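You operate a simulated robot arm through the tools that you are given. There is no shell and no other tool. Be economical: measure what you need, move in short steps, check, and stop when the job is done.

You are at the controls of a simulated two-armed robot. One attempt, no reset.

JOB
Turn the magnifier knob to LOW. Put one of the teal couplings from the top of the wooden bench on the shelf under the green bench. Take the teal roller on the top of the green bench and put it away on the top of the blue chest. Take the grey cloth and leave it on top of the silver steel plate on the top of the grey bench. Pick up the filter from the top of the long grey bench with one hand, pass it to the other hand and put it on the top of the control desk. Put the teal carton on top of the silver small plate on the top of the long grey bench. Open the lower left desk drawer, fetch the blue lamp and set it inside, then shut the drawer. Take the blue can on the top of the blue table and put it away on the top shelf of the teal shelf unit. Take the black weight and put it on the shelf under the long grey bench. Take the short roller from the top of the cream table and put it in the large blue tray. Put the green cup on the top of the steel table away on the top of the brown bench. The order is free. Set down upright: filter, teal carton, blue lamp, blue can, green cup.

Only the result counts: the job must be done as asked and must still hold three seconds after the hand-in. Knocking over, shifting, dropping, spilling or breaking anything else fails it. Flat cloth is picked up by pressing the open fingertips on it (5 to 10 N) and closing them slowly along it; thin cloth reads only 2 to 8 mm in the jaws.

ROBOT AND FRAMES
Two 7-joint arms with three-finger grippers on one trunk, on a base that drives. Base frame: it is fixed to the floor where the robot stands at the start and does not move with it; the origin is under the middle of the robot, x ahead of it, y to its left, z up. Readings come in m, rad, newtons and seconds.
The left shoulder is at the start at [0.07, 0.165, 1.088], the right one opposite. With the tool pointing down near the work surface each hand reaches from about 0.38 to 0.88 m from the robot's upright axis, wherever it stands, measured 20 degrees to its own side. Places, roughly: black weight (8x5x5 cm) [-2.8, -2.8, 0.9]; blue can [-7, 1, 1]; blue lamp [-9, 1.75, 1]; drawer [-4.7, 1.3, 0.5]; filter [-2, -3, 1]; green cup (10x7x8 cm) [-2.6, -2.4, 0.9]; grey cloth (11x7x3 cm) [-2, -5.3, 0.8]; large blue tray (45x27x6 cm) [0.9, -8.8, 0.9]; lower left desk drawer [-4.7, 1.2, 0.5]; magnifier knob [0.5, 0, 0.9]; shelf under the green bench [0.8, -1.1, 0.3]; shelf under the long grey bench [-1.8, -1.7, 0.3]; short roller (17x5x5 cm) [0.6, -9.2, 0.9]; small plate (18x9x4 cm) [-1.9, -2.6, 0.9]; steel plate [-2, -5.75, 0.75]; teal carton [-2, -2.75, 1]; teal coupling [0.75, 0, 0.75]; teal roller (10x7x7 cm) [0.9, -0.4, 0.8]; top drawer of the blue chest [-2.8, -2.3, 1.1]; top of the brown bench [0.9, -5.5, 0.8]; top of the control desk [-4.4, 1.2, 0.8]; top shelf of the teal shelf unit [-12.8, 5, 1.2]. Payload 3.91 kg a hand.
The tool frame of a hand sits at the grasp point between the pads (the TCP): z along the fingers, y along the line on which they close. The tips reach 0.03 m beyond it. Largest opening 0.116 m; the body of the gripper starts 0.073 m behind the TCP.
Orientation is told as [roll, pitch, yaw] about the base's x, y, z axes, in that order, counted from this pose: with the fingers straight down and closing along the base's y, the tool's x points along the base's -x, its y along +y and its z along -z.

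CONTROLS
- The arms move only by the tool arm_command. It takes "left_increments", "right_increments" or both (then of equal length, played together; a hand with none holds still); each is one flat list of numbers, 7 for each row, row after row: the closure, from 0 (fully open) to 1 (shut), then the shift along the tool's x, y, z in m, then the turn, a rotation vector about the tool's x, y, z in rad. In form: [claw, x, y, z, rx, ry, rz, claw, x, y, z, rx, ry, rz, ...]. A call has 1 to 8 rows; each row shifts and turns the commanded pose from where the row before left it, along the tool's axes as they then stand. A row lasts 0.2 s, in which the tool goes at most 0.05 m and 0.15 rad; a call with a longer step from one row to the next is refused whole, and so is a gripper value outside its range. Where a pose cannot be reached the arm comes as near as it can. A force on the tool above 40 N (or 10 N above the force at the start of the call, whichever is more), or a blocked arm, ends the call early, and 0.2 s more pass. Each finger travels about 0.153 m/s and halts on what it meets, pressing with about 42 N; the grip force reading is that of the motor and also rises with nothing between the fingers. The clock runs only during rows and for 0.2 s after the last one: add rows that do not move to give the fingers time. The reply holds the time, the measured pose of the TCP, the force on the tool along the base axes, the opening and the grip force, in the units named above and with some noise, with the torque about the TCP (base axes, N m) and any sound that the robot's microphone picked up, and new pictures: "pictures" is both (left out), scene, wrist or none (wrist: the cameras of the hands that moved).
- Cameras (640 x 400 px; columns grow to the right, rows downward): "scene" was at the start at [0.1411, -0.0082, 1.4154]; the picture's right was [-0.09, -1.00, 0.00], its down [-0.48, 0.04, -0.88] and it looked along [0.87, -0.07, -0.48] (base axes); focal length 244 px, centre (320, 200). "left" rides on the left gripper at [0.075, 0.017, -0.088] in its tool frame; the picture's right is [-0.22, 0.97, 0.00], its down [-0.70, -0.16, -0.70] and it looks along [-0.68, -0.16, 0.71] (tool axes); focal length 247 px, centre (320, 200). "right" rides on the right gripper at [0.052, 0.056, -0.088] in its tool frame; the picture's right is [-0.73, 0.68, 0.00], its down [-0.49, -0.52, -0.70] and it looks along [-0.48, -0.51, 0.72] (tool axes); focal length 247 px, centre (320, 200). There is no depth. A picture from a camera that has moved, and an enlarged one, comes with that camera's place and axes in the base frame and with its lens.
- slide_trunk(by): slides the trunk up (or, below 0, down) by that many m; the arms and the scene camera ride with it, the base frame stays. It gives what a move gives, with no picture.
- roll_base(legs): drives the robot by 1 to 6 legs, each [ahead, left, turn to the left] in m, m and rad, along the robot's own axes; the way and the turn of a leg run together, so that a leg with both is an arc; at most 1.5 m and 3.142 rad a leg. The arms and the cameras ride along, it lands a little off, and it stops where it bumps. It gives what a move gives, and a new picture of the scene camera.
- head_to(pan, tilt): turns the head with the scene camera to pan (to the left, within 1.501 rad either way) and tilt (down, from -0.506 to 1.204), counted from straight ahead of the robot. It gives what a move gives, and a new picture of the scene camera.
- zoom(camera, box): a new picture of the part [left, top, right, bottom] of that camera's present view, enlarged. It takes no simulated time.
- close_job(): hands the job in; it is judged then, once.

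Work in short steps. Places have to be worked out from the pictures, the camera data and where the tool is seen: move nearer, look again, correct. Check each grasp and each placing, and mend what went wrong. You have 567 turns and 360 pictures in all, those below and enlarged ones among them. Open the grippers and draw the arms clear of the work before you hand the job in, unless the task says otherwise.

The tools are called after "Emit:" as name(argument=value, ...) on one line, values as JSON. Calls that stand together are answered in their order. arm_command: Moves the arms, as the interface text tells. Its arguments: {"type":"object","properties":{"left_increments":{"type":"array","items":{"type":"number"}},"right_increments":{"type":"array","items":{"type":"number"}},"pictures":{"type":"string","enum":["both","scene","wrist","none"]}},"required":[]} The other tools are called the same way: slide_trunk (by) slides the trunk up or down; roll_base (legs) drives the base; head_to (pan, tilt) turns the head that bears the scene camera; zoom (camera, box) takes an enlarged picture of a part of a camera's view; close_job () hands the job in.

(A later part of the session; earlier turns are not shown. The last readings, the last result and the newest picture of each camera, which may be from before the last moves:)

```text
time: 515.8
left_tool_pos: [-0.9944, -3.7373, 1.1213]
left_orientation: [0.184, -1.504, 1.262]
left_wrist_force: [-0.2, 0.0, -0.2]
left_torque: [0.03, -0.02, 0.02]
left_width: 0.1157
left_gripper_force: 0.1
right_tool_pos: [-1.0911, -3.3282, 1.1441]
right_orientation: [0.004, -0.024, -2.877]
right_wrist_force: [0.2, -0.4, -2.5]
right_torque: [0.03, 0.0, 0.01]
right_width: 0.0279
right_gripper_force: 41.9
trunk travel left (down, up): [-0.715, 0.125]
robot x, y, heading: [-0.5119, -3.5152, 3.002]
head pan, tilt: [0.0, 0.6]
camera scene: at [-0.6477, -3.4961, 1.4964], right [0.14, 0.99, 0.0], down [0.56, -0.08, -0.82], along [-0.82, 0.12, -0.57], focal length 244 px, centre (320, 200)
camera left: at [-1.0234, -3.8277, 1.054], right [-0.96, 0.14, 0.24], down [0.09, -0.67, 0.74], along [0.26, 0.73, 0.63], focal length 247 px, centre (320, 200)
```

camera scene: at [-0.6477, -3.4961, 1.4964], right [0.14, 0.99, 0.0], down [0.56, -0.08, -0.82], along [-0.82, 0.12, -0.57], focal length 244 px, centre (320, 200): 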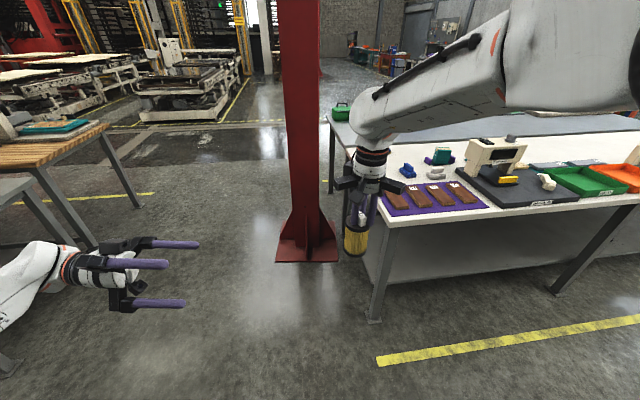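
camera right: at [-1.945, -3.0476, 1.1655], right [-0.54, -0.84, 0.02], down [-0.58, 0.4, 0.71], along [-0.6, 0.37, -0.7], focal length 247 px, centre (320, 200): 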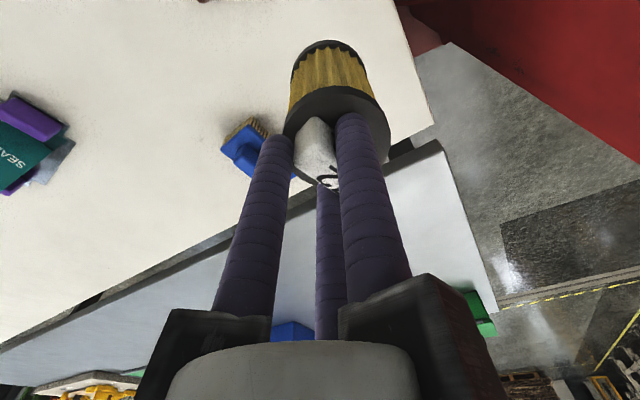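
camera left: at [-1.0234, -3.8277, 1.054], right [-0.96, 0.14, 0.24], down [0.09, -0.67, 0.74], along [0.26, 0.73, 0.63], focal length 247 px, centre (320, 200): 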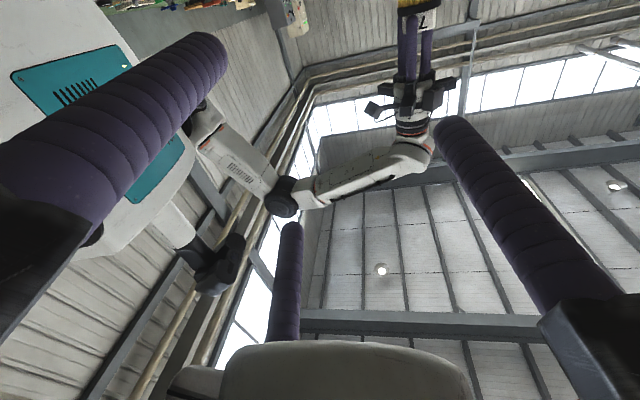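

The left tool is now horizontal, pointing toward the right hand. The filter axis is at about (-1.090, -3.332), base about 1.027. I move the left hand to a pre-grasp point 17 cm away, level with the body.

Emit:
arm_command(left_increments=[0, 0.0053, 0.0191, 0.0382, 0, 0, 0, 0, 0.0053, 0.0191, 0.0382, 0, 0, 0, 0, 0.0053, 0.0191, 0.0382, 0, 0, 0, 0, 0.0053, 0.0191, 0.0382, 0, 0, 0, 0, 0.0053, 0.0191, 0.0382, 0, 0, 0, 0, 0.0053, 0.0191, 0.0382, 0, 0, 0], pictures="both")

Emit:
zoom(camera="scene", box=[230, 150, 430, 290])

```text
time: 517.2
left_tool_pos: [-1.0797, -3.4939, 1.0749]
left_orientation: [0.146, -1.5, 1.302]
left_wrist_force: [-0.4, 0.4, 0.6]
left_torque: [0.02, -0.01, -0.01]
left_width: 0.1161
left_gripper_force: 0.0
right_tool_pos: [-1.0915, -3.3267, 1.1421]
right_orientation: [0.006, -0.023, -2.878]
right_wrist_force: [-0.5, 0.5, -1.1]
right_torque: [0.0, -0.06, 0.01]
right_width: 0.028
right_gripper_force: 41.8
trunk travel left (down, up): [-0.715, 0.125]
robot x, y, heading: [-0.5126, -3.5161, 3.0]
head pan, tilt: [0.0, 0.6]
camera scene: at [-0.6491, -3.4941, 1.4962], right [0.14, 0.99, 0.0], down [0.56, -0.08, -0.82], along [-0.82, 0.12, -0.57], focal length 244 px, centre (320, 200)
camera left: at [-1.1095, -3.5857, 1.0068], right [-0.96, 0.14, 0.23], down [0.09, -0.66, 0.74], along [0.26, 0.73, 0.63], focal length 247 px, centre (320, 200)
```

scene: 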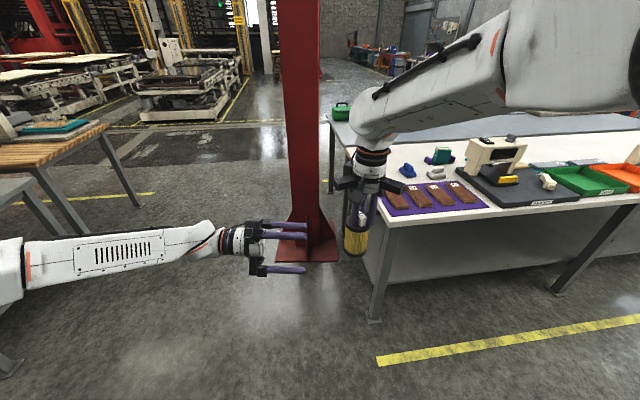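
left: 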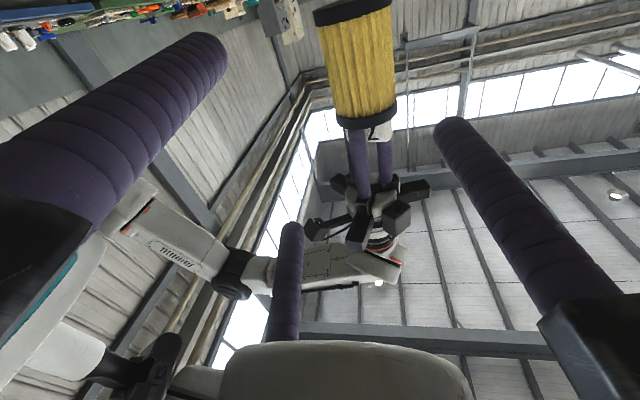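

```text
2.86 times, centred on (330, 220) of scene
camera zoom: at [-0.6491, -3.4941, 1.4962], right [0.14, 0.99, 0.0], down [0.56, -0.08, -0.82], along [-0.82, 0.12, -0.57], focal length 696 px, centre (291, 143)
```

zoom: 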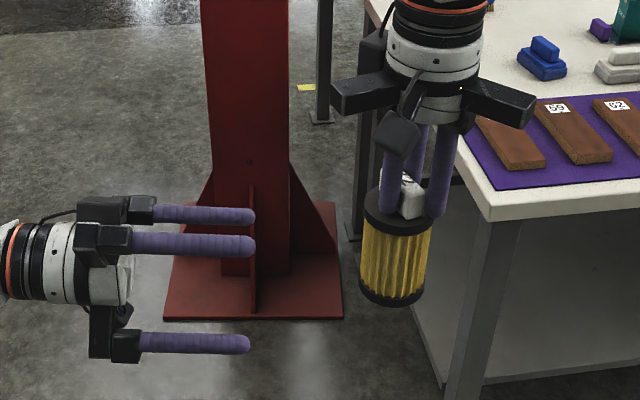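

Both views agree. I correct laterally, then approach along the tool axis until the filter is between the fingers.

Emit:
arm_command(left_increments=[0, -0.0085, 0.0245, 0, 0, 0, 0, 0, 0, 0, 0.035, 0, 0, 0, 0, 0, 0, 0.035, 0, 0, 0, 0, 0, 0, 0.02, 0, 0, 0], pictures="both")

Emit:
zoom(camera="scene", box=[270, 150, 430, 280])

```text
time: 518.2
left_tool_pos: [-1.0927, -3.4037, 1.0777]
left_orientation: [0.172, -1.499, 1.274]
left_wrist_force: [0.8, 0.2, -0.1]
left_torque: [-0.01, -0.01, -0.01]
left_width: 0.116
left_gripper_force: 0.1
right_tool_pos: [-1.0926, -3.3276, 1.1446]
right_orientation: [0.006, -0.024, -2.877]
right_wrist_force: [-0.2, -0.1, -2.3]
right_torque: [0.0, -0.01, -0.03]
right_width: 0.0283
right_gripper_force: 42.2
trunk travel left (down, up): [-0.715, 0.125]
robot x, y, heading: [-0.5117, -3.5155, 3.0]
head pan, tilt: [0.0, 0.6]
camera scene: at [-0.6482, -3.4951, 1.4963], right [0.14, 0.99, 0.0], down [0.56, -0.08, -0.82], along [-0.82, 0.12, -0.57], focal length 244 px, centre (320, 200)
camera left: at [-1.122, -3.4946, 1.0105], right [-0.96, 0.14, 0.24], down [0.09, -0.66, 0.74], along [0.26, 0.73, 0.63], focal length 247 px, centre (320, 200)
```

scene: 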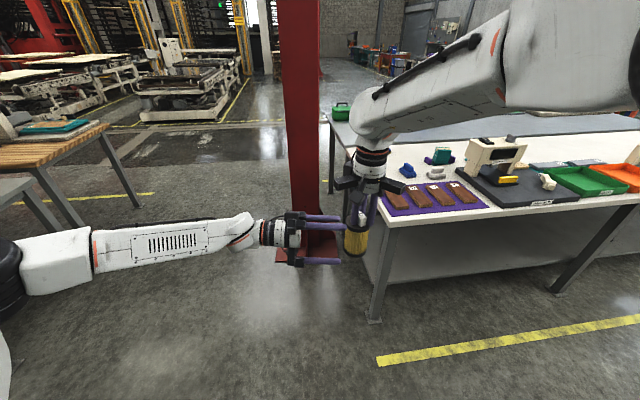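
left: 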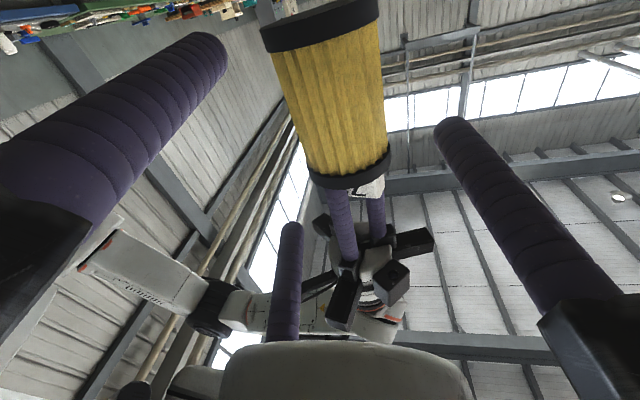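

```text
3.08 times, centred on (350, 215) of scene
camera zoom: at [-0.6482, -3.4951, 1.4963], right [0.14, 0.99, 0.0], down [0.56, -0.08, -0.82], along [-0.82, 0.12, -0.57], focal length 750 px, centre (228, 154)
```

zoom: 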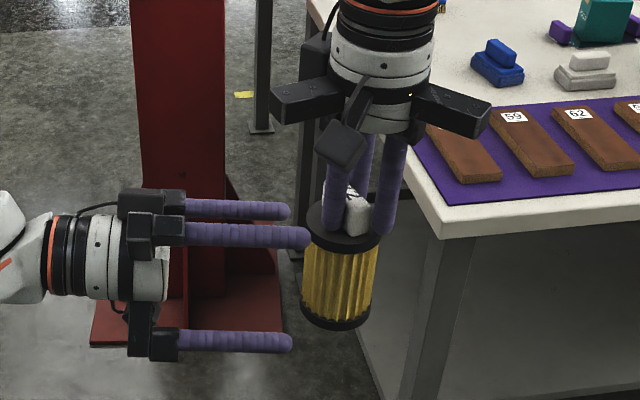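

Well centred. I advance the last 7 cm and close the left hand on the body.

Emit:
arm_command(left_increments=[0, 0.003, 0.001, 0.038, 0, 0, 0, 0, 0, 0, 0.035, 0, 0, 0, 0.2, 0, 0, 0, 0, 0, 0, 0.4, 0, 0, 0, 0, 0, 0, 0.6, 0, 0, 0, 0, 0, 0, 0.8, 0, 0, 0, 0, 0, 0, 1, 0, 0, 0, 0, 0, 0], pictures="both")

Emit:
zoom(camera="scene", box=[270, 150, 430, 280])

```text
time: 519.8
left_tool_pos: [-1.0831, -3.3323, 1.0696]
left_orientation: [0.144, -1.496, 1.301]
left_wrist_force: [7.1, 1.7, -8.9]
left_torque: [0.18, -1.44, 0.23]
left_width: 0.0871
left_gripper_force: 41.8
right_tool_pos: [-1.0922, -3.3281, 1.1443]
right_orientation: [0.006, -0.028, -2.878]
right_wrist_force: [-7.3, -0.9, 8.6]
right_torque: [-0.34, 1.94, -0.23]
right_width: 0.0281
right_gripper_force: 42.6
trunk travel left (down, up): [-0.715, 0.125]
robot x, y, heading: [-0.5134, -3.514, 3.001]
head pan, tilt: [0.0, 0.6]
camera scene: at [-0.6476, -3.4955, 1.4964], right [0.14, 0.99, 0.0], down [0.56, -0.08, -0.82], along [-0.82, 0.12, -0.57], focal length 244 px, centre (320, 200)
camera left: at [-1.1128, -3.4232, 1.0032], right [-0.96, 0.14, 0.23], down [0.08, -0.66, 0.74], along [0.26, 0.73, 0.63], focal length 247 px, centre (320, 200)
```

scene: 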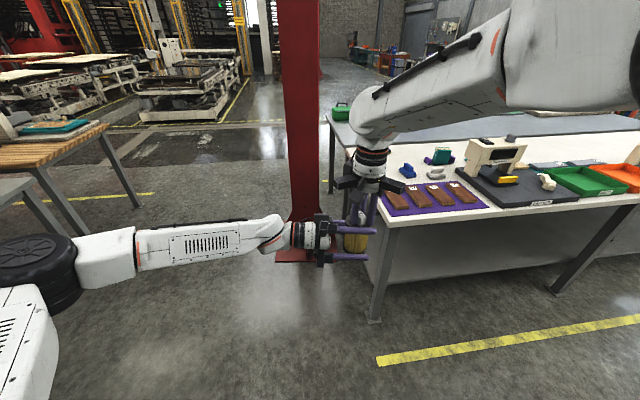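
left: 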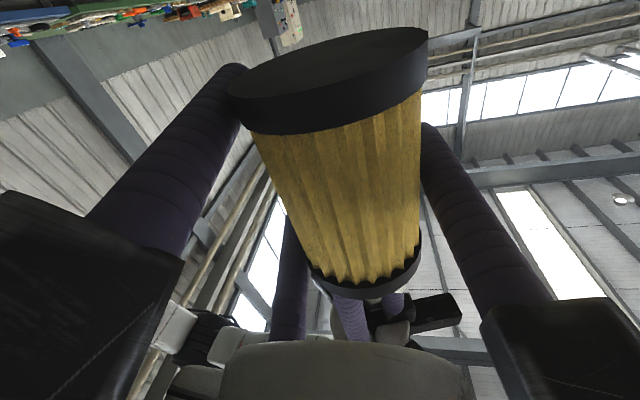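

```text
3.08 times, centred on (350, 215) of scene
camera zoom: at [-0.6476, -3.4955, 1.4964], right [0.14, 0.99, 0.0], down [0.56, -0.08, -0.82], along [-0.82, 0.12, -0.57], focal length 750 px, centre (228, 154)
```

zoom: 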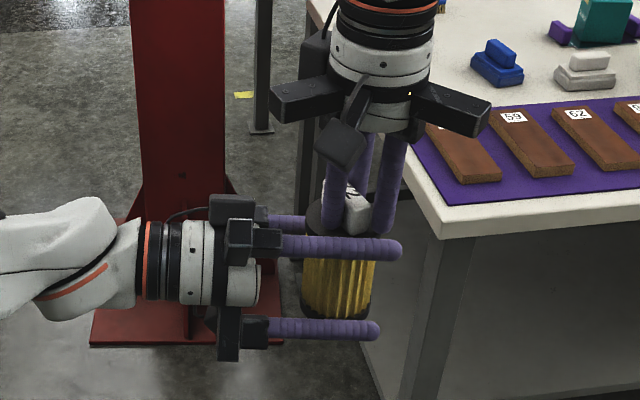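

The left hand now holds the body (6.5 cm) while the right holds the tag. I open the right hand just a few mm and lift it off.

Emit:
arm_command(right_increments=[0.75, 0, 0, 0, 0, 0, 0, 0.68, 0, 0, 0, 0, 0, 0, 0.66, 0, 0, 0, 0, 0, 0, 0.66, 0, 0, -0.01, 0, 0, 0, 0.66, 0, 0, -0.02, 0, 0, 0, 0.66, 0, 0, -0.03, 0, 0, 0, 0.66, 0, 0, -0.04, 0, 0, 0], pictures="scene")

Emit:
zoom(camera="scene", box=[270, 150, 430, 280])

```text
time: 521.4
left_tool_pos: [-1.0834, -3.3311, 1.0733]
left_orientation: [0.178, -1.498, 1.267]
left_wrist_force: [0.7, 1.1, -0.1]
left_torque: [-0.03, -0.01, 0.02]
left_width: 0.0831
left_gripper_force: 41.6
right_tool_pos: [-1.0871, -3.3269, 1.246]
right_orientation: [0.003, -0.023, -2.879]
right_wrist_force: [-0.3, 0.4, -0.1]
right_torque: [-0.02, 0.04, 0.0]
right_width: 0.0395
right_gripper_force: 0.0
trunk travel left (down, up): [-0.715, 0.125]
robot x, y, heading: [-0.5141, -3.5167, 2.998]
head pan, tilt: [0.0, 0.6]
camera scene: at [-0.6465, -3.4958, 1.4964], right [0.14, 0.99, 0.0], down [0.56, -0.08, -0.83], along [-0.82, 0.12, -0.56], focal length 244 px, centre (320, 200)
```

scene: 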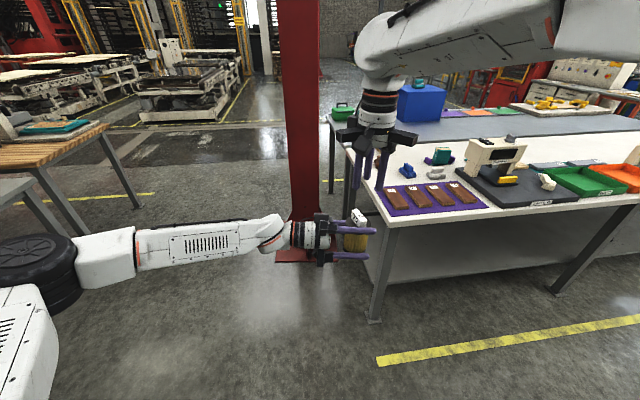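

```text
3.08 times, centred on (350, 215) of scene
camera zoom: at [-0.6465, -3.4958, 1.4964], right [0.14, 0.99, 0.0], down [0.56, -0.08, -0.83], along [-0.82, 0.12, -0.56], focal length 750 px, centre (228, 154)
```

zoom: 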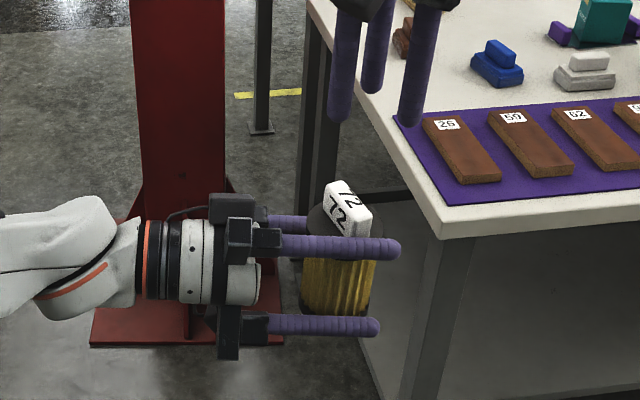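

Handover done: the filter is upright in the left hand. I move the right hand clear, then drive north along the aisle toward the control desk.

Emit:
arm_command(right_increments=[0.4, 0.03, -0.03, -0.01, 0, 0, 0, 0.2, 0.03, -0.03, 0, 0, 0, 0, 0, 0.03, -0.03, 0, 0, 0, 0, 0, 0.03, -0.03, 0, 0, 0, 0], pictures="none")

Emit:
roll_base(legs=[[0.1, 0, 0.14], [0, -1.45, 0], [0, -1.45, 0], [0, -0.9, 0]])

Emit:
head_to(pan=-0.4, tilt=0.25)

```text
time: 522.4
left_tool_pos: [-1.0824, -3.3284, 1.072]
left_orientation: [0.165, -1.494, 1.277]
left_wrist_force: [0.1, 1.6, 0.2]
left_torque: [-0.02, -0.03, 0.0]
left_width: 0.0831
left_gripper_force: 42.0
right_tool_pos: [-1.0047, -3.1761, 1.2503]
right_orientation: [0.007, -0.027, -2.878]
right_wrist_force: [-0.1, 0.2, 0.5]
right_torque: [-0.08, 0.03, -0.04]
right_width: 0.1159
right_gripper_force: 0.1
trunk travel left (down, up): [-0.715, 0.125]
robot x, y, heading: [-0.5086, -3.5186, 2.994]
head pan, tilt: [0.0, 0.6]
```

```text
time: 541.5
left_tool_pos: [-1.1057, 0.4329, 1.0723]
left_orientation: [0.17, -1.499, 1.364]
left_wrist_force: [0.5, 1.7, -1.9]
left_torque: [0.0, -0.02, 0.01]
left_width: 0.0827
left_gripper_force: 42.1
right_tool_pos: [-1.0411, 0.5902, 1.2522]
right_orientation: [0.003, -0.025, -2.79]
right_wrist_force: [0.4, 0.4, 0.2]
right_torque: [0.01, 0.0, 0.0]
right_width: 0.1161
right_gripper_force: 0.1
trunk travel left (down, up): [-0.715, 0.125]
robot x, y, heading: [-0.5186, 0.3019, 3.083]
head pan, tilt: [0.0, 0.6]
camera scene: at [-0.6561, 0.3084, 1.4964], right [0.06, 1.0, 0.0], down [0.56, -0.03, -0.82], along [-0.82, 0.05, -0.57], focal length 244 px, centre (320, 200)
```

scene: 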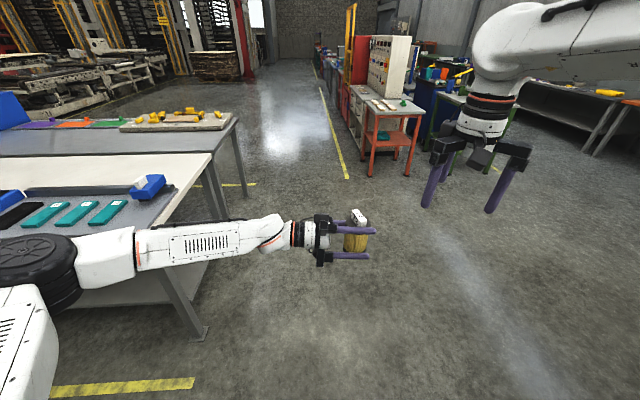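

```text
time: 542.4
left_tool_pos: [-1.1049, 0.4333, 1.0723]
left_orientation: [0.167, -1.5, 1.364]
left_wrist_force: [0.2, 0.4, -2.1]
left_torque: [0.01, -0.05, 0.0]
left_width: 0.0823
left_gripper_force: 41.7
right_tool_pos: [-1.041, 0.5903, 1.2524]
right_orientation: [0.003, -0.024, -2.792]
right_wrist_force: [0.0, -0.2, 0.0]
right_torque: [0.02, -0.01, -0.01]
right_width: 0.116
right_gripper_force: 0.0
trunk travel left (down, up): [-0.715, 0.125]
robot x, y, heading: [-0.5208, 0.2997, 3.082]
head pan, tilt: [-0.4, 0.25]
camera scene: at [-0.6518, 0.3445, 1.5285], right [0.44, 0.9, 0.0], down [0.22, -0.11, -0.97], along [-0.87, 0.43, -0.25], focal length 244 px, centre (320, 200)
```

scene: 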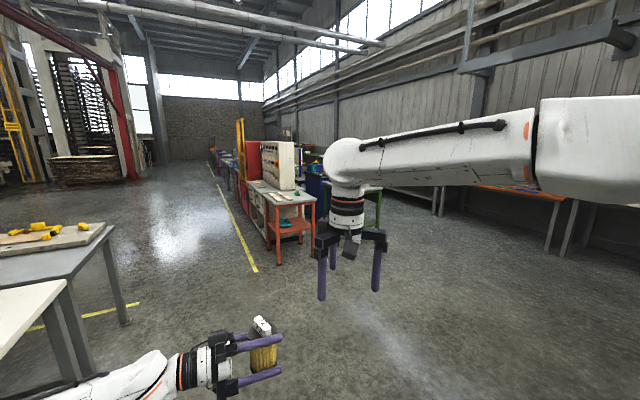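

The desk with its gauge console faces south near x of about -4.4. I drive west along y of about 0.35, then turn to face it from a safe distance.

Emit:
roll_base(legs=[[0, -0.05, 0.059], [1.45, 0, 0], [1.45, 0, 0], [0.8, 0.15, 0], [0, 0.1, 0], [0, 0, -1.57]])

Emit:
head_to(pan=0, tilt=0.35)

```text
time: 565.5
left_tool_pos: [-4.0404, 0.7784, 1.0724]
left_orientation: [0.168, -1.5, -0.256]
left_wrist_force: [0.4, 0.9, -2.4]
left_torque: [-0.01, -0.01, -0.03]
left_width: 0.0822
left_gripper_force: 41.8
right_tool_pos: [-3.8873, 0.707, 1.2521]
right_orientation: [0.003, -0.023, 1.872]
right_wrist_force: [-0.6, 0.2, 0.1]
right_torque: [0.0, 0.02, -0.02]
right_width: 0.1159
right_gripper_force: 0.0
trunk travel left (down, up): [-0.715, 0.125]
robot x, y, heading: [-4.1995, 0.2002, 1.464]
head pan, tilt: [-0.4, 0.25]
camera scene: at [-4.1522, 0.3301, 1.5286], right [0.87, -0.49, 0.0], down [-0.12, -0.22, -0.97], along [0.47, 0.85, -0.25], focal length 244 px, centre (320, 200)
```

scene: 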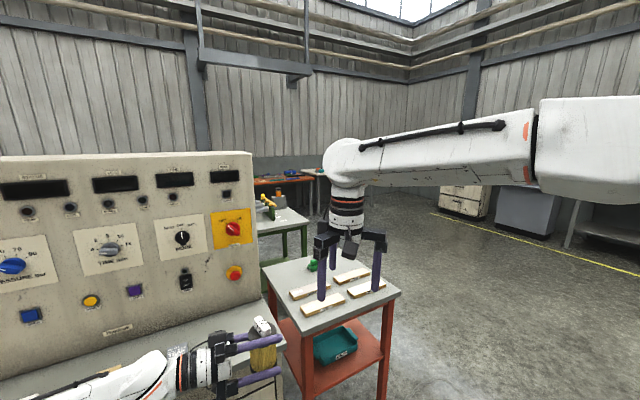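

```text
time: 566.4
left_tool_pos: [-4.0408, 0.7794, 1.0713]
left_orientation: [0.168, -1.498, -0.254]
left_wrist_force: [-0.8, -0.1, -2.2]
left_torque: [-0.02, -0.03, 0.01]
left_width: 0.0822
left_gripper_force: 41.8
right_tool_pos: [-3.8876, 0.7069, 1.2526]
right_orientation: [0.004, -0.026, 1.87]
right_wrist_force: [0.1, -0.2, -0.3]
right_torque: [0.01, 0.02, 0.03]
right_width: 0.1164
right_gripper_force: 0.0
trunk travel left (down, up): [-0.715, 0.125]
robot x, y, heading: [-4.2026, 0.2002, 1.466]
head pan, tilt: [0.0, 0.351]
camera scene: at [-4.1875, 0.341, 1.5192], right [0.99, -0.11, 0.0], down [-0.04, -0.34, -0.94], along [0.1, 0.93, -0.34], focal length 244 px, centre (320, 200)
```

scene: 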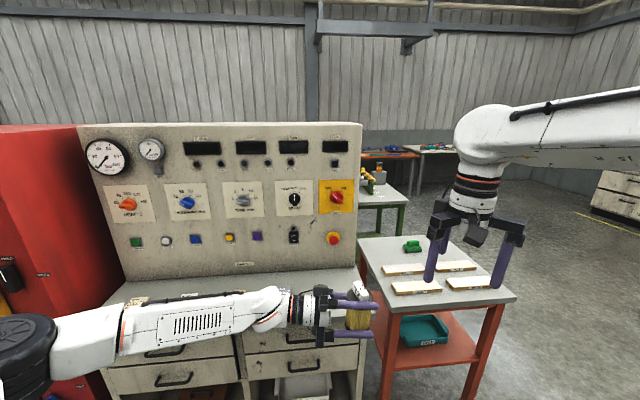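

The desk with its console, top and four drawers is right ahead. I back off a little for a clearer view.

Emit:
roll_base(legs=[[-0.4, 0.1, 0.1]])

Emit:
head_to(pan=0.15, tilt=0.45)

```text
time: 569.0
left_tool_pos: [-4.2238, 0.3993, 1.0705]
left_orientation: [0.161, -1.499, -0.15]
left_wrist_force: [0.0, 0.6, -2.1]
left_torque: [-0.03, 0.03, 0.01]
left_width: 0.0822
left_gripper_force: 42.2
right_tool_pos: [-4.0635, 0.3431, 1.2507]
right_orientation: [0.005, -0.026, 1.97]
right_wrist_force: [0.1, 0.3, 0.8]
right_torque: [-0.01, 0.0, 0.01]
right_width: 0.1159
right_gripper_force: 0.0
trunk travel left (down, up): [-0.715, 0.125]
robot x, y, heading: [-4.3249, -0.1962, 1.563]
head pan, tilt: [0.0, 0.351]
camera scene: at [-4.3256, -0.0516, 1.5191], right [1.0, -0.01, 0.0], down [0.0, -0.34, -0.94], along [0.01, 0.94, -0.34], focal length 244 px, centre (320, 200)
```

scene: 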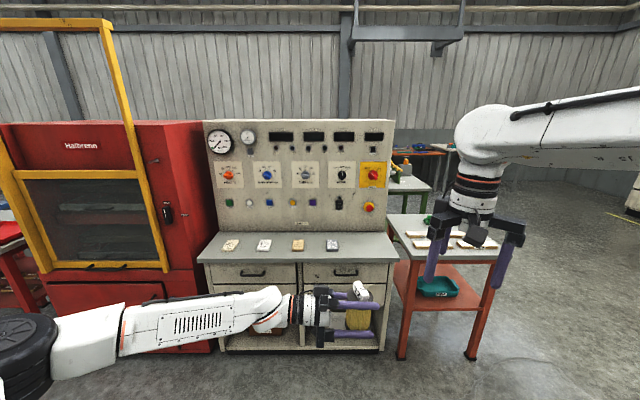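

```text
time: 569.6
left_tool_pos: [-4.2239, 0.3976, 1.0714]
left_orientation: [0.171, -1.499, -0.16]
left_wrist_force: [-0.4, 0.1, -2.3]
left_torque: [0.0, -0.03, 0.03]
left_width: 0.0823
left_gripper_force: 42.0
right_tool_pos: [-4.0638, 0.3415, 1.2517]
right_orientation: [0.004, -0.024, 1.973]
right_wrist_force: [-0.2, 0.1, -0.8]
right_torque: [-0.01, 0.03, 0.0]
right_width: 0.1157
right_gripper_force: 0.1
trunk travel left (down, up): [-0.715, 0.125]
robot x, y, heading: [-4.327, -0.1936, 1.565]
head pan, tilt: [0.15, 0.45]
camera scene: at [-4.3396, -0.0549, 1.5101], right [0.99, 0.14, 0.0], down [0.06, -0.43, -0.9], along [-0.13, 0.89, -0.43], focal length 244 px, centre (320, 200)
```

scene: 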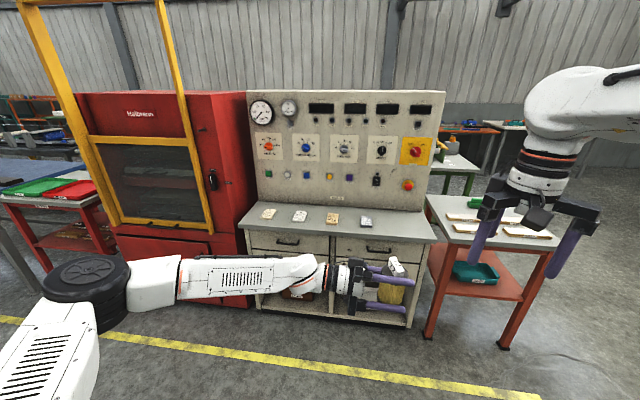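

The desk top is about z 0.8, front edge about y 0.99, and it is free on the right at about x -4.1. I move the filter left and forward, then turn the left tool (about the vertical) to point straight at the desk.

Emit:
arm_command(left_increments=[1, 0, 0.027, -0.042, 0, 0, 0, 1, 0, 0.027, -0.042, 0, 0, 0, 1, 0, 0.027, -0.042, 0, 0, 0, 1, 0, 0.027, -0.042, 0, 0, 0, 1, 0, 0.027, -0.042, 0, 0, 0, 1, 0, 0.027, -0.042, 0, 0, 0], pictures="none")

Emit:
arm_command(left_increments=[1, 0, 0, 0, -0.145, 0, 0, 1, 0, 0, 0, -0.145, 0, 0, 1, 0, 0, 0, -0.145, 0, 0, 1, 0, 0, 0, -0.145, 0, 0, 1, 0, 0, 0, -0.145, 0, 0, 1, 0, 0, 0, -0.145, 0, 0, 1, 0, 0, 0, -0.145, 0, 0, 1, 0, 0, 0, -0.145, 0, 0], pictures="both")

```text
time: 571.0
left_tool_pos: [-4.4784, 0.5605, 1.0955]
left_orientation: [0.15, -1.499, -0.142]
left_wrist_force: [-0.3, 0.0, -2.2]
left_torque: [-0.06, -0.05, 0.01]
left_width: 0.0823
left_gripper_force: 41.9
right_tool_pos: [-4.0646, 0.3437, 1.2508]
right_orientation: [0.003, -0.022, 1.971]
right_wrist_force: [-0.2, 0.1, -0.4]
right_torque: [-0.02, 0.01, 0.0]
right_width: 0.1161
right_gripper_force: 0.1
trunk travel left (down, up): [-0.715, 0.125]
robot x, y, heading: [-4.3288, -0.1905, 1.565]
head pan, tilt: [0.15, 0.45]
```

```text
time: 572.9
left_tool_pos: [-4.4768, 0.5567, 1.092]
left_orientation: [1.341, -1.499, -0.166]
left_wrist_force: [-0.1, 0.8, -1.7]
left_torque: [0.04, -0.04, 0.0]
left_width: 0.0823
left_gripper_force: 42.3
right_tool_pos: [-4.0623, 0.3418, 1.252]
right_orientation: [0.005, -0.023, 1.971]
right_wrist_force: [-0.4, 0.4, -0.2]
right_torque: [-0.02, 0.02, 0.01]
right_width: 0.116
right_gripper_force: 0.1
trunk travel left (down, up): [-0.715, 0.125]
robot x, y, heading: [-4.3279, -0.1921, 1.563]
head pan, tilt: [0.15, 0.45]
camera scene: at [-4.3383, -0.0544, 1.51], right [0.99, 0.14, 0.0], down [0.06, -0.43, -0.9], along [-0.13, 0.89, -0.44], focal length 244 px, centre (320, 200)
camera left: at [-4.5311, 0.4818, 1.021], right [-0.88, 0.37, 0.29], down [-0.07, -0.72, 0.69], along [0.47, 0.59, 0.66], focal length 247 px, centre (320, 200)
```

scene: 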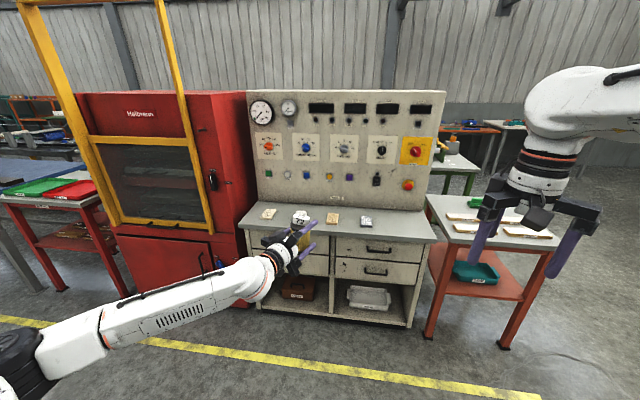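
left: 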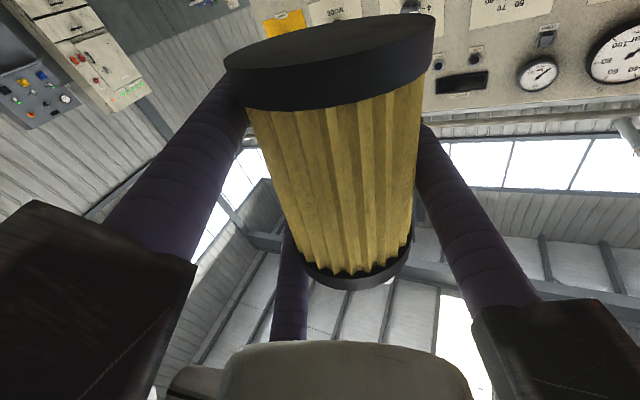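

Good. The tool's small droop has tilted the filter by about 4–5°, so I apply the levelling correction and turn the last bit toward the desk.

Emit:
arm_command(left_increments=[1, 0, 0, 0, 0.005, 0.055, -0.062, 1, 0, 0, 0, -0.148, 0.002, -0.012, 1, 0, 0, 0, -0.148, 0.002, -0.012], pictures="both")

Emit:
zoom(camera="scene", box=[200, 180, 360, 300])

```text
time: 573.6
left_tool_pos: [-4.478, 0.5568, 1.0922]
left_orientation: [0.09, -1.497, 1.38]
left_wrist_force: [-0.3, 0.5, -1.5]
left_torque: [0.01, -0.03, 0.02]
left_width: 0.0821
left_gripper_force: 41.7
right_tool_pos: [-4.0621, 0.3417, 1.2496]
right_orientation: [0.004, -0.025, 1.972]
right_wrist_force: [-0.5, -0.3, -1.1]
right_torque: [-0.02, 0.05, -0.01]
right_width: 0.1161
right_gripper_force: 0.0
trunk travel left (down, up): [-0.715, 0.125]
robot x, y, heading: [-4.3241, -0.1967, 1.566]
head pan, tilt: [0.15, 0.45]
camera scene: at [-4.3379, -0.0538, 1.5099], right [0.99, 0.14, 0.0], down [0.06, -0.43, -0.9], along [-0.13, 0.89, -0.44], focal length 244 px, centre (320, 200)
camera left: at [-4.5038, 0.4655, 1.0249], right [-0.97, 0.12, 0.23], down [0.1, -0.66, 0.74], along [0.24, 0.74, 0.63], focal length 247 px, centre (320, 200)
```

scene: 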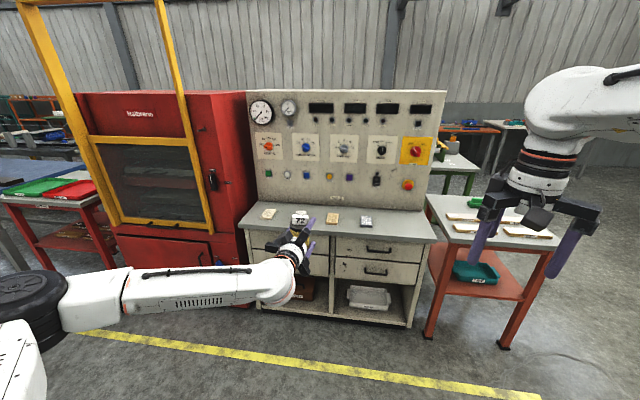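
left: 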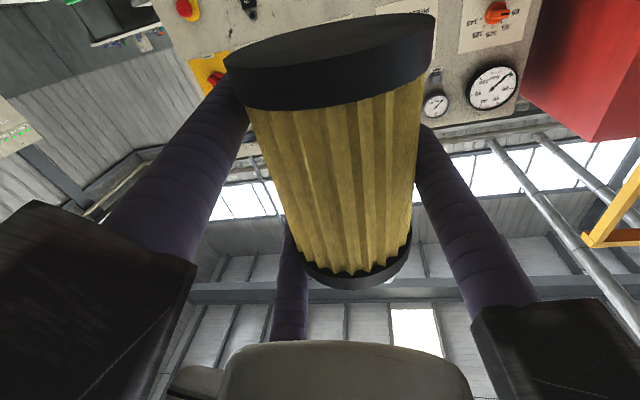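

```text
3.33 times, centred on (280, 240) of scene
camera zoom: at [-4.3379, -0.0538, 1.5099], right [0.99, 0.14, 0.0], down [0.06, -0.43, -0.9], along [-0.13, 0.89, -0.44], focal length 812 px, centre (453, 67)
```

zoom: 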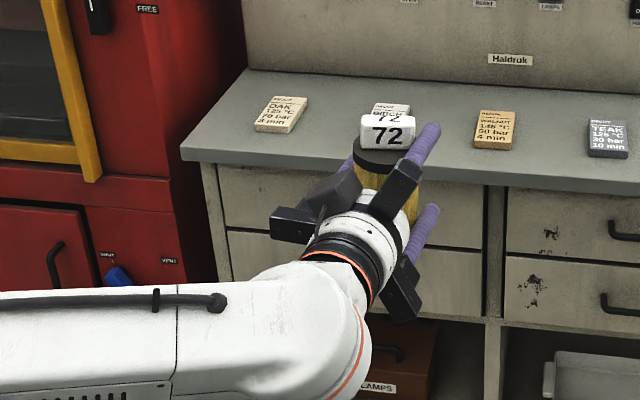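

The filter is vertical again and the tool points at the desk. I move the base right and ahead so the filter comes over the free right part of the desk top.

Emit:
roll_base(legs=[[0, -0.38, 0], [0.3, 0, 0]])

Emit:
head_to(pan=0.3, tilt=0.6)

```text
time: 577.7
left_tool_pos: [-4.0842, 0.8484, 1.0921]
left_orientation: [0.069, -1.496, 1.391]
left_wrist_force: [-0.4, -0.1, -1.7]
left_torque: [-0.02, -0.05, -0.01]
left_width: 0.082
left_gripper_force: 42.1
right_tool_pos: [-3.6702, 0.6284, 1.2521]
right_orientation: [0.003, -0.024, 1.966]
right_wrist_force: [-0.3, -0.6, 0.2]
right_torque: [0.0, 0.01, 0.02]
right_width: 0.1156
right_gripper_force: 0.0
trunk travel left (down, up): [-0.715, 0.125]
robot x, y, heading: [-3.9369, 0.0941, 1.56]
head pan, tilt: [0.15, 0.45]
camera scene: at [-3.9496, 0.2344, 1.5101], right [0.99, 0.14, 0.0], down [0.06, -0.43, -0.9], along [-0.12, 0.89, -0.44], focal length 244 px, centre (320, 200)
```

scene: 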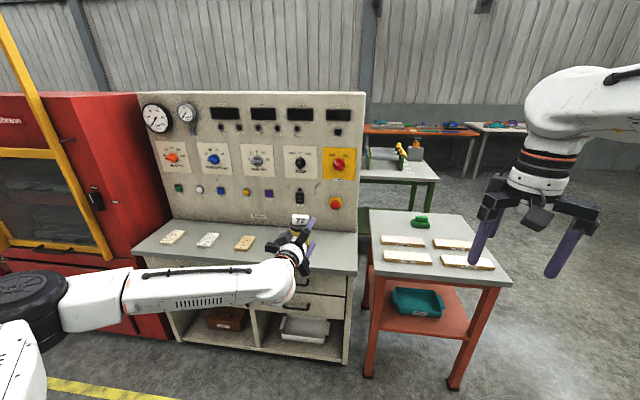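

```text
time: 578.4
left_tool_pos: [-4.0848, 0.849, 1.0912]
left_orientation: [0.067, -1.495, 1.394]
left_wrist_force: [-0.9, 0.2, -2.0]
left_torque: [0.01, 0.01, -0.01]
left_width: 0.0817
left_gripper_force: 42.0
right_tool_pos: [-3.6716, 0.6291, 1.2501]
right_orientation: [0.006, -0.025, 1.965]
right_wrist_force: [-0.8, 0.0, -0.1]
right_torque: [-0.03, -0.01, 0.0]
right_width: 0.1161
right_gripper_force: 0.0
trunk travel left (down, up): [-0.715, 0.125]
robot x, y, heading: [-3.9396, 0.0953, 1.556]
head pan, tilt: [0.3, 0.6]
camera scene: at [-3.962, 0.2297, 1.4963], right [0.96, 0.28, 0.0], down [0.16, -0.54, -0.82], along [-0.23, 0.79, -0.57], focal length 244 px, centre (320, 200)
```

scene: 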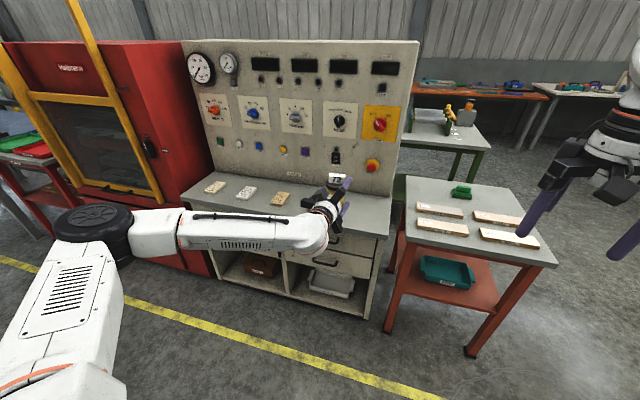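

Triangulating the corners gives desk top z of about 0.75 and front edge y of about 1.10. I drive ahead 0.29 m, then lower with the trunk so the orientation stays fixed.

Emit:
roll_base(legs=[[0.29, -0.02, 0.01]])

Emit:
slide_trunk(by=-0.2)

Emit:
head_to(pan=0.2, tilt=0.55)

Emit:
zoom(camera="scene", box=[200, 130, 400, 290])

```text
time: 580.4
left_tool_pos: [-4.0669, 1.1245, 1.0927]
left_orientation: [0.068, -1.498, 1.401]
left_wrist_force: [-1.2, 0.3, -1.9]
left_torque: [0.02, -0.06, -0.02]
left_width: 0.0818
left_gripper_force: 42.0
right_tool_pos: [-3.6532, 0.9085, 1.2527]
right_orientation: [0.003, -0.026, 1.976]
right_wrist_force: [0.0, -0.9, 0.7]
right_torque: [0.01, 0.0, 0.04]
right_width: 0.1156
right_gripper_force: 0.1
trunk travel left (down, up): [-0.715, 0.125]
robot x, y, heading: [-3.9162, 0.373, 1.562]
head pan, tilt: [0.3, 0.6]
camera scene: at [-3.9406, 0.506, 1.4965], right [0.96, 0.29, 0.0], down [0.16, -0.54, -0.83], along [-0.24, 0.79, -0.56], focal length 244 px, centre (320, 200)
```

scene: 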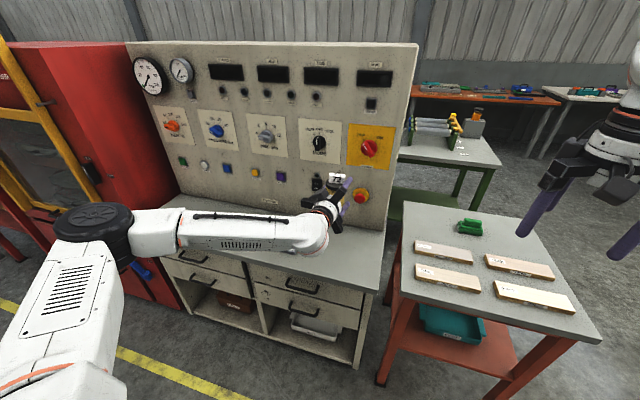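

```text
time: 582.5
left_tool_pos: [-4.0673, 1.1246, 0.8918]
left_orientation: [0.068, -1.496, 1.402]
left_wrist_force: [-0.2, 0.2, -2.6]
left_torque: [0.01, -0.04, -0.02]
left_width: 0.0817
left_gripper_force: 42.1
right_tool_pos: [-3.6528, 0.9101, 1.0514]
right_orientation: [0.003, -0.025, 1.973]
right_wrist_force: [-0.5, -0.7, -0.4]
right_torque: [-0.02, 0.01, -0.01]
right_width: 0.1158
right_gripper_force: 0.3
trunk travel left (down, up): [-0.515, 0.325]
robot x, y, heading: [-3.913, 0.3731, 1.561]
head pan, tilt: [0.3, 0.6]
```

```text
time: 583.2
left_tool_pos: [-4.0677, 1.1238, 0.8915]
left_orientation: [0.066, -1.497, 1.401]
left_wrist_force: [-0.5, -0.4, -2.4]
left_torque: [-0.02, -0.05, 0.02]
left_width: 0.0814
left_gripper_force: 42.3
right_tool_pos: [-3.6526, 0.9089, 1.0527]
right_orientation: [0.003, -0.024, 1.975]
right_wrist_force: [-0.4, 0.0, 0.9]
right_torque: [0.01, 0.01, 0.01]
right_width: 0.1161
right_gripper_force: 0.0
trunk travel left (down, up): [-0.515, 0.325]
robot x, y, heading: [-3.9173, 0.373, 1.566]
head pan, tilt: [0.201, 0.55]
camera scene: at [-3.9323, 0.5103, 1.3009], right [0.98, 0.19, 0.0], down [0.1, -0.51, -0.85], along [-0.17, 0.84, -0.52], focal length 244 px, centre (320, 200)
```

scene: 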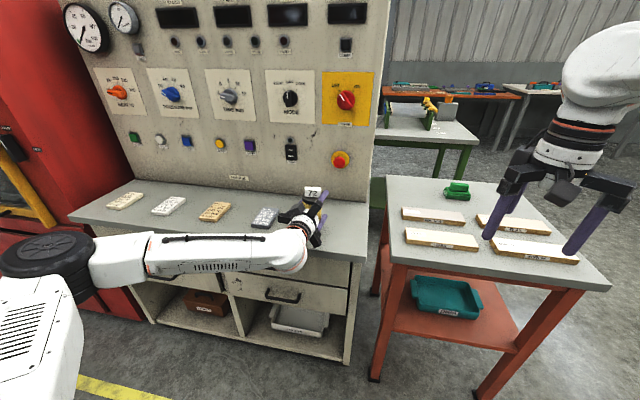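

```text
2.50 times, centred on (300, 210) of scene
camera zoom: at [-3.9323, 0.5103, 1.3009], right [0.98, 0.19, 0.0], down [0.1, -0.51, -0.85], along [-0.17, 0.84, -0.52], focal length 609 px, centre (370, 175)
```

zoom: 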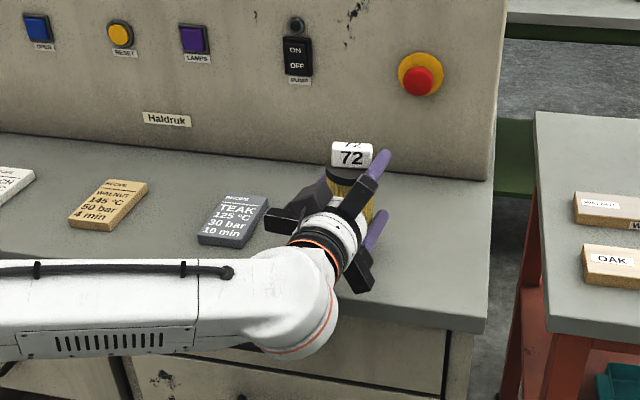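

I want the desk edge and height accurately, so I zoom hard on the desk's front right corner from two trunk heights.

Emit:
zoom(camera="scene", box=[320, 230, 400, 290])

Emit:
slide_trunk(by=0.3)

Emit:
zoom(camera="scene", box=[310, 270, 410, 350])

```text
6.67 times, centred on (360, 260) of scene
camera zoom: at [-3.9323, 0.5103, 1.3009], right [0.98, 0.19, 0.0], down [0.1, -0.51, -0.85], along [-0.17, 0.84, -0.52], focal length 1624 px, centre (53, -200)
```

zoom: 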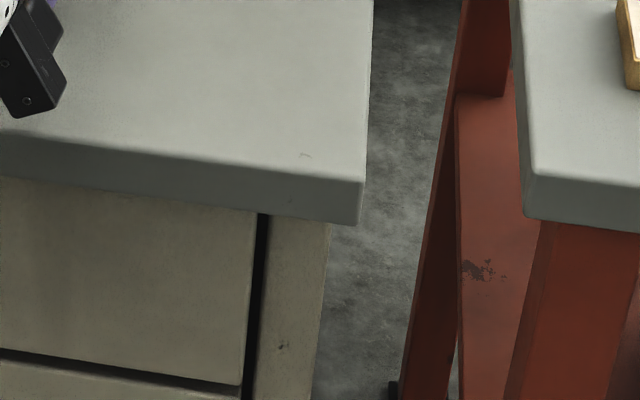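

```text
time: 586.2
left_tool_pos: [-4.0671, 1.1253, 1.1921]
left_orientation: [0.068, -1.494, 1.402]
left_wrist_force: [-0.3, 0.5, -2.3]
left_torque: [0.01, -0.02, 0.0]
left_width: 0.0813
left_gripper_force: 41.8
right_tool_pos: [-3.6518, 0.9097, 1.3514]
right_orientation: [0.002, -0.025, 1.975]
right_wrist_force: [-0.2, 0.1, -0.4]
right_torque: [0.01, 0.0, 0.02]
right_width: 0.1162
right_gripper_force: 0.0
trunk travel left (down, up): [-0.815, 0.025]
robot x, y, heading: [-3.914, 0.3723, 1.562]
head pan, tilt: [0.201, 0.55]
```

```text
5.00 times, centred on (360, 310) of scene
camera zoom: at [-3.9323, 0.5105, 1.6008], right [0.98, 0.19, 0.0], down [0.1, -0.51, -0.85], along [-0.17, 0.84, -0.52], focal length 1218 px, centre (120, -350)
```

zoom: 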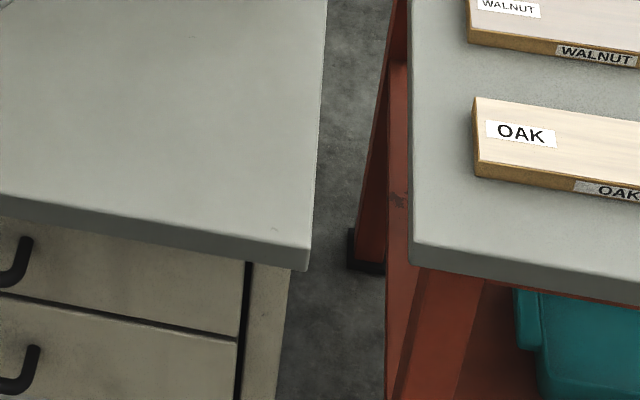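

Result: desk top z = 0.795 and front edge y = 1.037. I pull the filter back 4.5 cm (so the knuckles stay off the edge) and lower the trunk again.

Emit:
arm_command(left_increments=[1, 0, 0, -0.045, 0, 0, 0], pictures="none")

Emit:
slide_trunk(by=-0.32)

```text
time: 586.6
left_tool_pos: [-4.0691, 1.0768, 1.1995]
left_orientation: [0.083, -1.5, 1.387]
left_wrist_force: [-0.5, -0.1, -2.2]
left_torque: [0.01, -0.02, 0.01]
left_width: 0.0814
left_gripper_force: 42.1
right_tool_pos: [-3.652, 0.9062, 1.354]
right_orientation: [0.003, -0.029, 1.975]
right_wrist_force: [-0.9, -1.2, -0.2]
right_torque: [0.02, 0.02, -0.02]
right_width: 0.1159
right_gripper_force: 0.1
trunk travel left (down, up): [-0.815, 0.025]
robot x, y, heading: [-3.9146, 0.3732, 1.561]
head pan, tilt: [0.201, 0.55]
```

```text
time: 589.8
left_tool_pos: [-4.0683, 1.0797, 0.8787]
left_orientation: [0.069, -1.496, 1.399]
left_wrist_force: [-0.4, -0.9, -0.9]
left_torque: [-0.01, -0.03, 0.02]
left_width: 0.0818
left_gripper_force: 42.0
right_tool_pos: [-3.6526, 0.9089, 1.0332]
right_orientation: [0.003, -0.026, 1.974]
right_wrist_force: [0.0, -0.4, -0.4]
right_torque: [-0.01, 0.0, -0.01]
right_width: 0.116
right_gripper_force: 0.0
trunk travel left (down, up): [-0.495, 0.345]
robot x, y, heading: [-3.9159, 0.3731, 1.563]
head pan, tilt: [0.201, 0.55]
```

Emit:
arm_command(left_increments=[1, 0.015, 0, 0, 0, 0, 0, 1, 0.008, 0, 0, 0, 0, 0, 1, 0.005, 0, 0, 0, 0, 0, 1, 0.004, 0, 0, 0, 0, 0], pictures="scene")

Emit:
zoom(camera="scene", box=[240, 170, 380, 280])

```text
time: 590.7
left_tool_pos: [-4.0683, 1.0793, 0.8592]
left_orientation: [0.046, -1.52, 1.425]
left_wrist_force: [1.7, -1.6, 12.5]
left_torque: [-0.26, -0.31, -0.05]
left_width: 0.0812
left_gripper_force: 42.5
right_tool_pos: [-3.6537, 0.9091, 1.0323]
right_orientation: [0.003, -0.026, 1.975]
right_wrist_force: [-0.7, -0.3, -0.1]
right_torque: [0.01, 0.0, -0.04]
right_width: 0.1157
right_gripper_force: 0.0
trunk travel left (down, up): [-0.495, 0.345]
robot x, y, heading: [-3.9151, 0.3703, 1.564]
head pan, tilt: [0.201, 0.55]
stopped in row 4 (left hand): the force on the tool passed its limit at 43 N (the readings are from after the stop); the commanded pose is now the measured one
camera scene: at [-3.9323, 0.5094, 1.2808], right [0.98, 0.19, 0.0], down [0.1, -0.51, -0.85], along [-0.17, 0.84, -0.52], focal length 244 px, centre (320, 200)
```

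scene: 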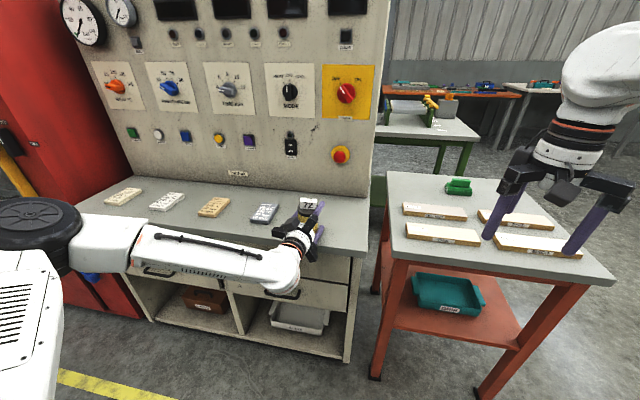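

```text
3.64 times, centred on (310, 225) of scene
camera zoom: at [-3.9323, 0.5094, 1.2808], right [0.98, 0.19, 0.0], down [0.1, -0.51, -0.85], along [-0.17, 0.84, -0.52], focal length 886 px, centre (356, 109)
```

zoom: 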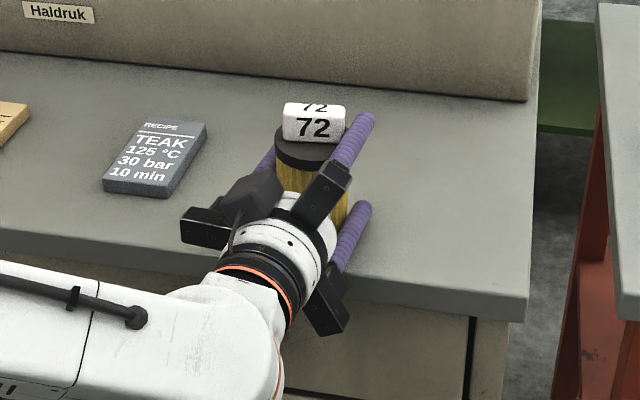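

Contact came 2 cm early, probably the lower knuckle on the desk's edge. I raise slightly, pull back 13 mm and lower again.

Emit:
arm_command(left_increments=[1, -0.006, 0, 0, 0, 0.02, 0, 1, 0, 0, -0.013, 0, 0, 0, 1, 0.008, 0, 0, 0, 0, 0, 1, 0.005, 0, 0, 0, 0, 0, 1, 0.005, 0, 0, 0, 0, 0, 1, 0.004, 0, 0, 0, 0, 0], pictures="none")

```text
time: 591.9
left_tool_pos: [-4.0705, 1.0691, 0.8582]
left_orientation: [-0.012, -1.519, 1.476]
left_wrist_force: [2.5, -1.3, 14.3]
left_torque: [-0.26, -0.45, 0.04]
left_width: 0.0814
left_gripper_force: 41.9
right_tool_pos: [-3.6547, 0.9095, 1.032]
right_orientation: [0.003, -0.026, 1.973]
right_wrist_force: [-0.2, 0.5, 0.0]
right_torque: [-0.03, -0.03, 0.01]
right_width: 0.1161
right_gripper_force: 0.0
trunk travel left (down, up): [-0.495, 0.345]
robot x, y, heading: [-3.9127, 0.3714, 1.565]
head pan, tilt: [0.201, 0.55]
stopped in row 5 (left hand): the force on the tool passed its limit at 43 N (the readings are from after the stop); the commanded pose is now the measured one
```

Same height again, so it may be the filter base itself (the filter seems to have slid lower in the grip). I check with the wrist view.

Emit:
zoom(camera="left", box=[0, 0, 640, 400])

Emit:
zoom(camera="scene", box=[270, 180, 370, 260])

```text
1.00 times, centred on (320, 200) of left (not enlarged: the box is as wide or as high as the picture)
camera zoom: at [-4.0968, 0.9779, 0.79], right [-0.97, 0.11, 0.22], down [0.09, -0.68, 0.73], along [0.23, 0.73, 0.64], focal length 247 px, centre (320, 200)
```

zoom: 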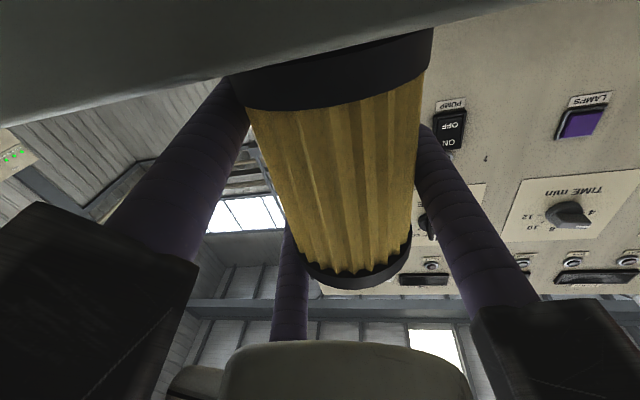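

```text
5.00 times, centred on (320, 220) of scene
camera zoom: at [-3.9322, 0.5095, 1.2808], right [0.98, 0.19, 0.0], down [0.1, -0.51, -0.85], along [-0.17, 0.84, -0.52], focal length 1218 px, centre (320, 100)
```

zoom: 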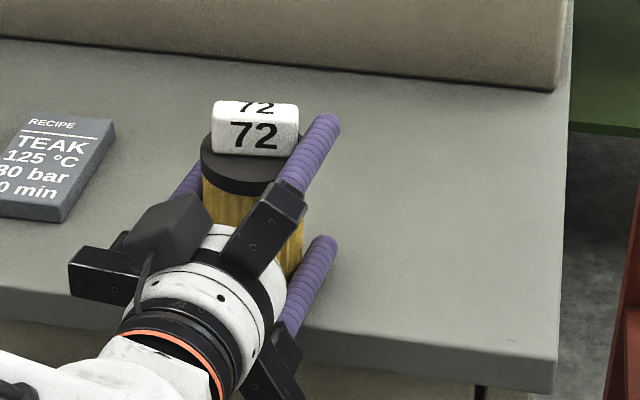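

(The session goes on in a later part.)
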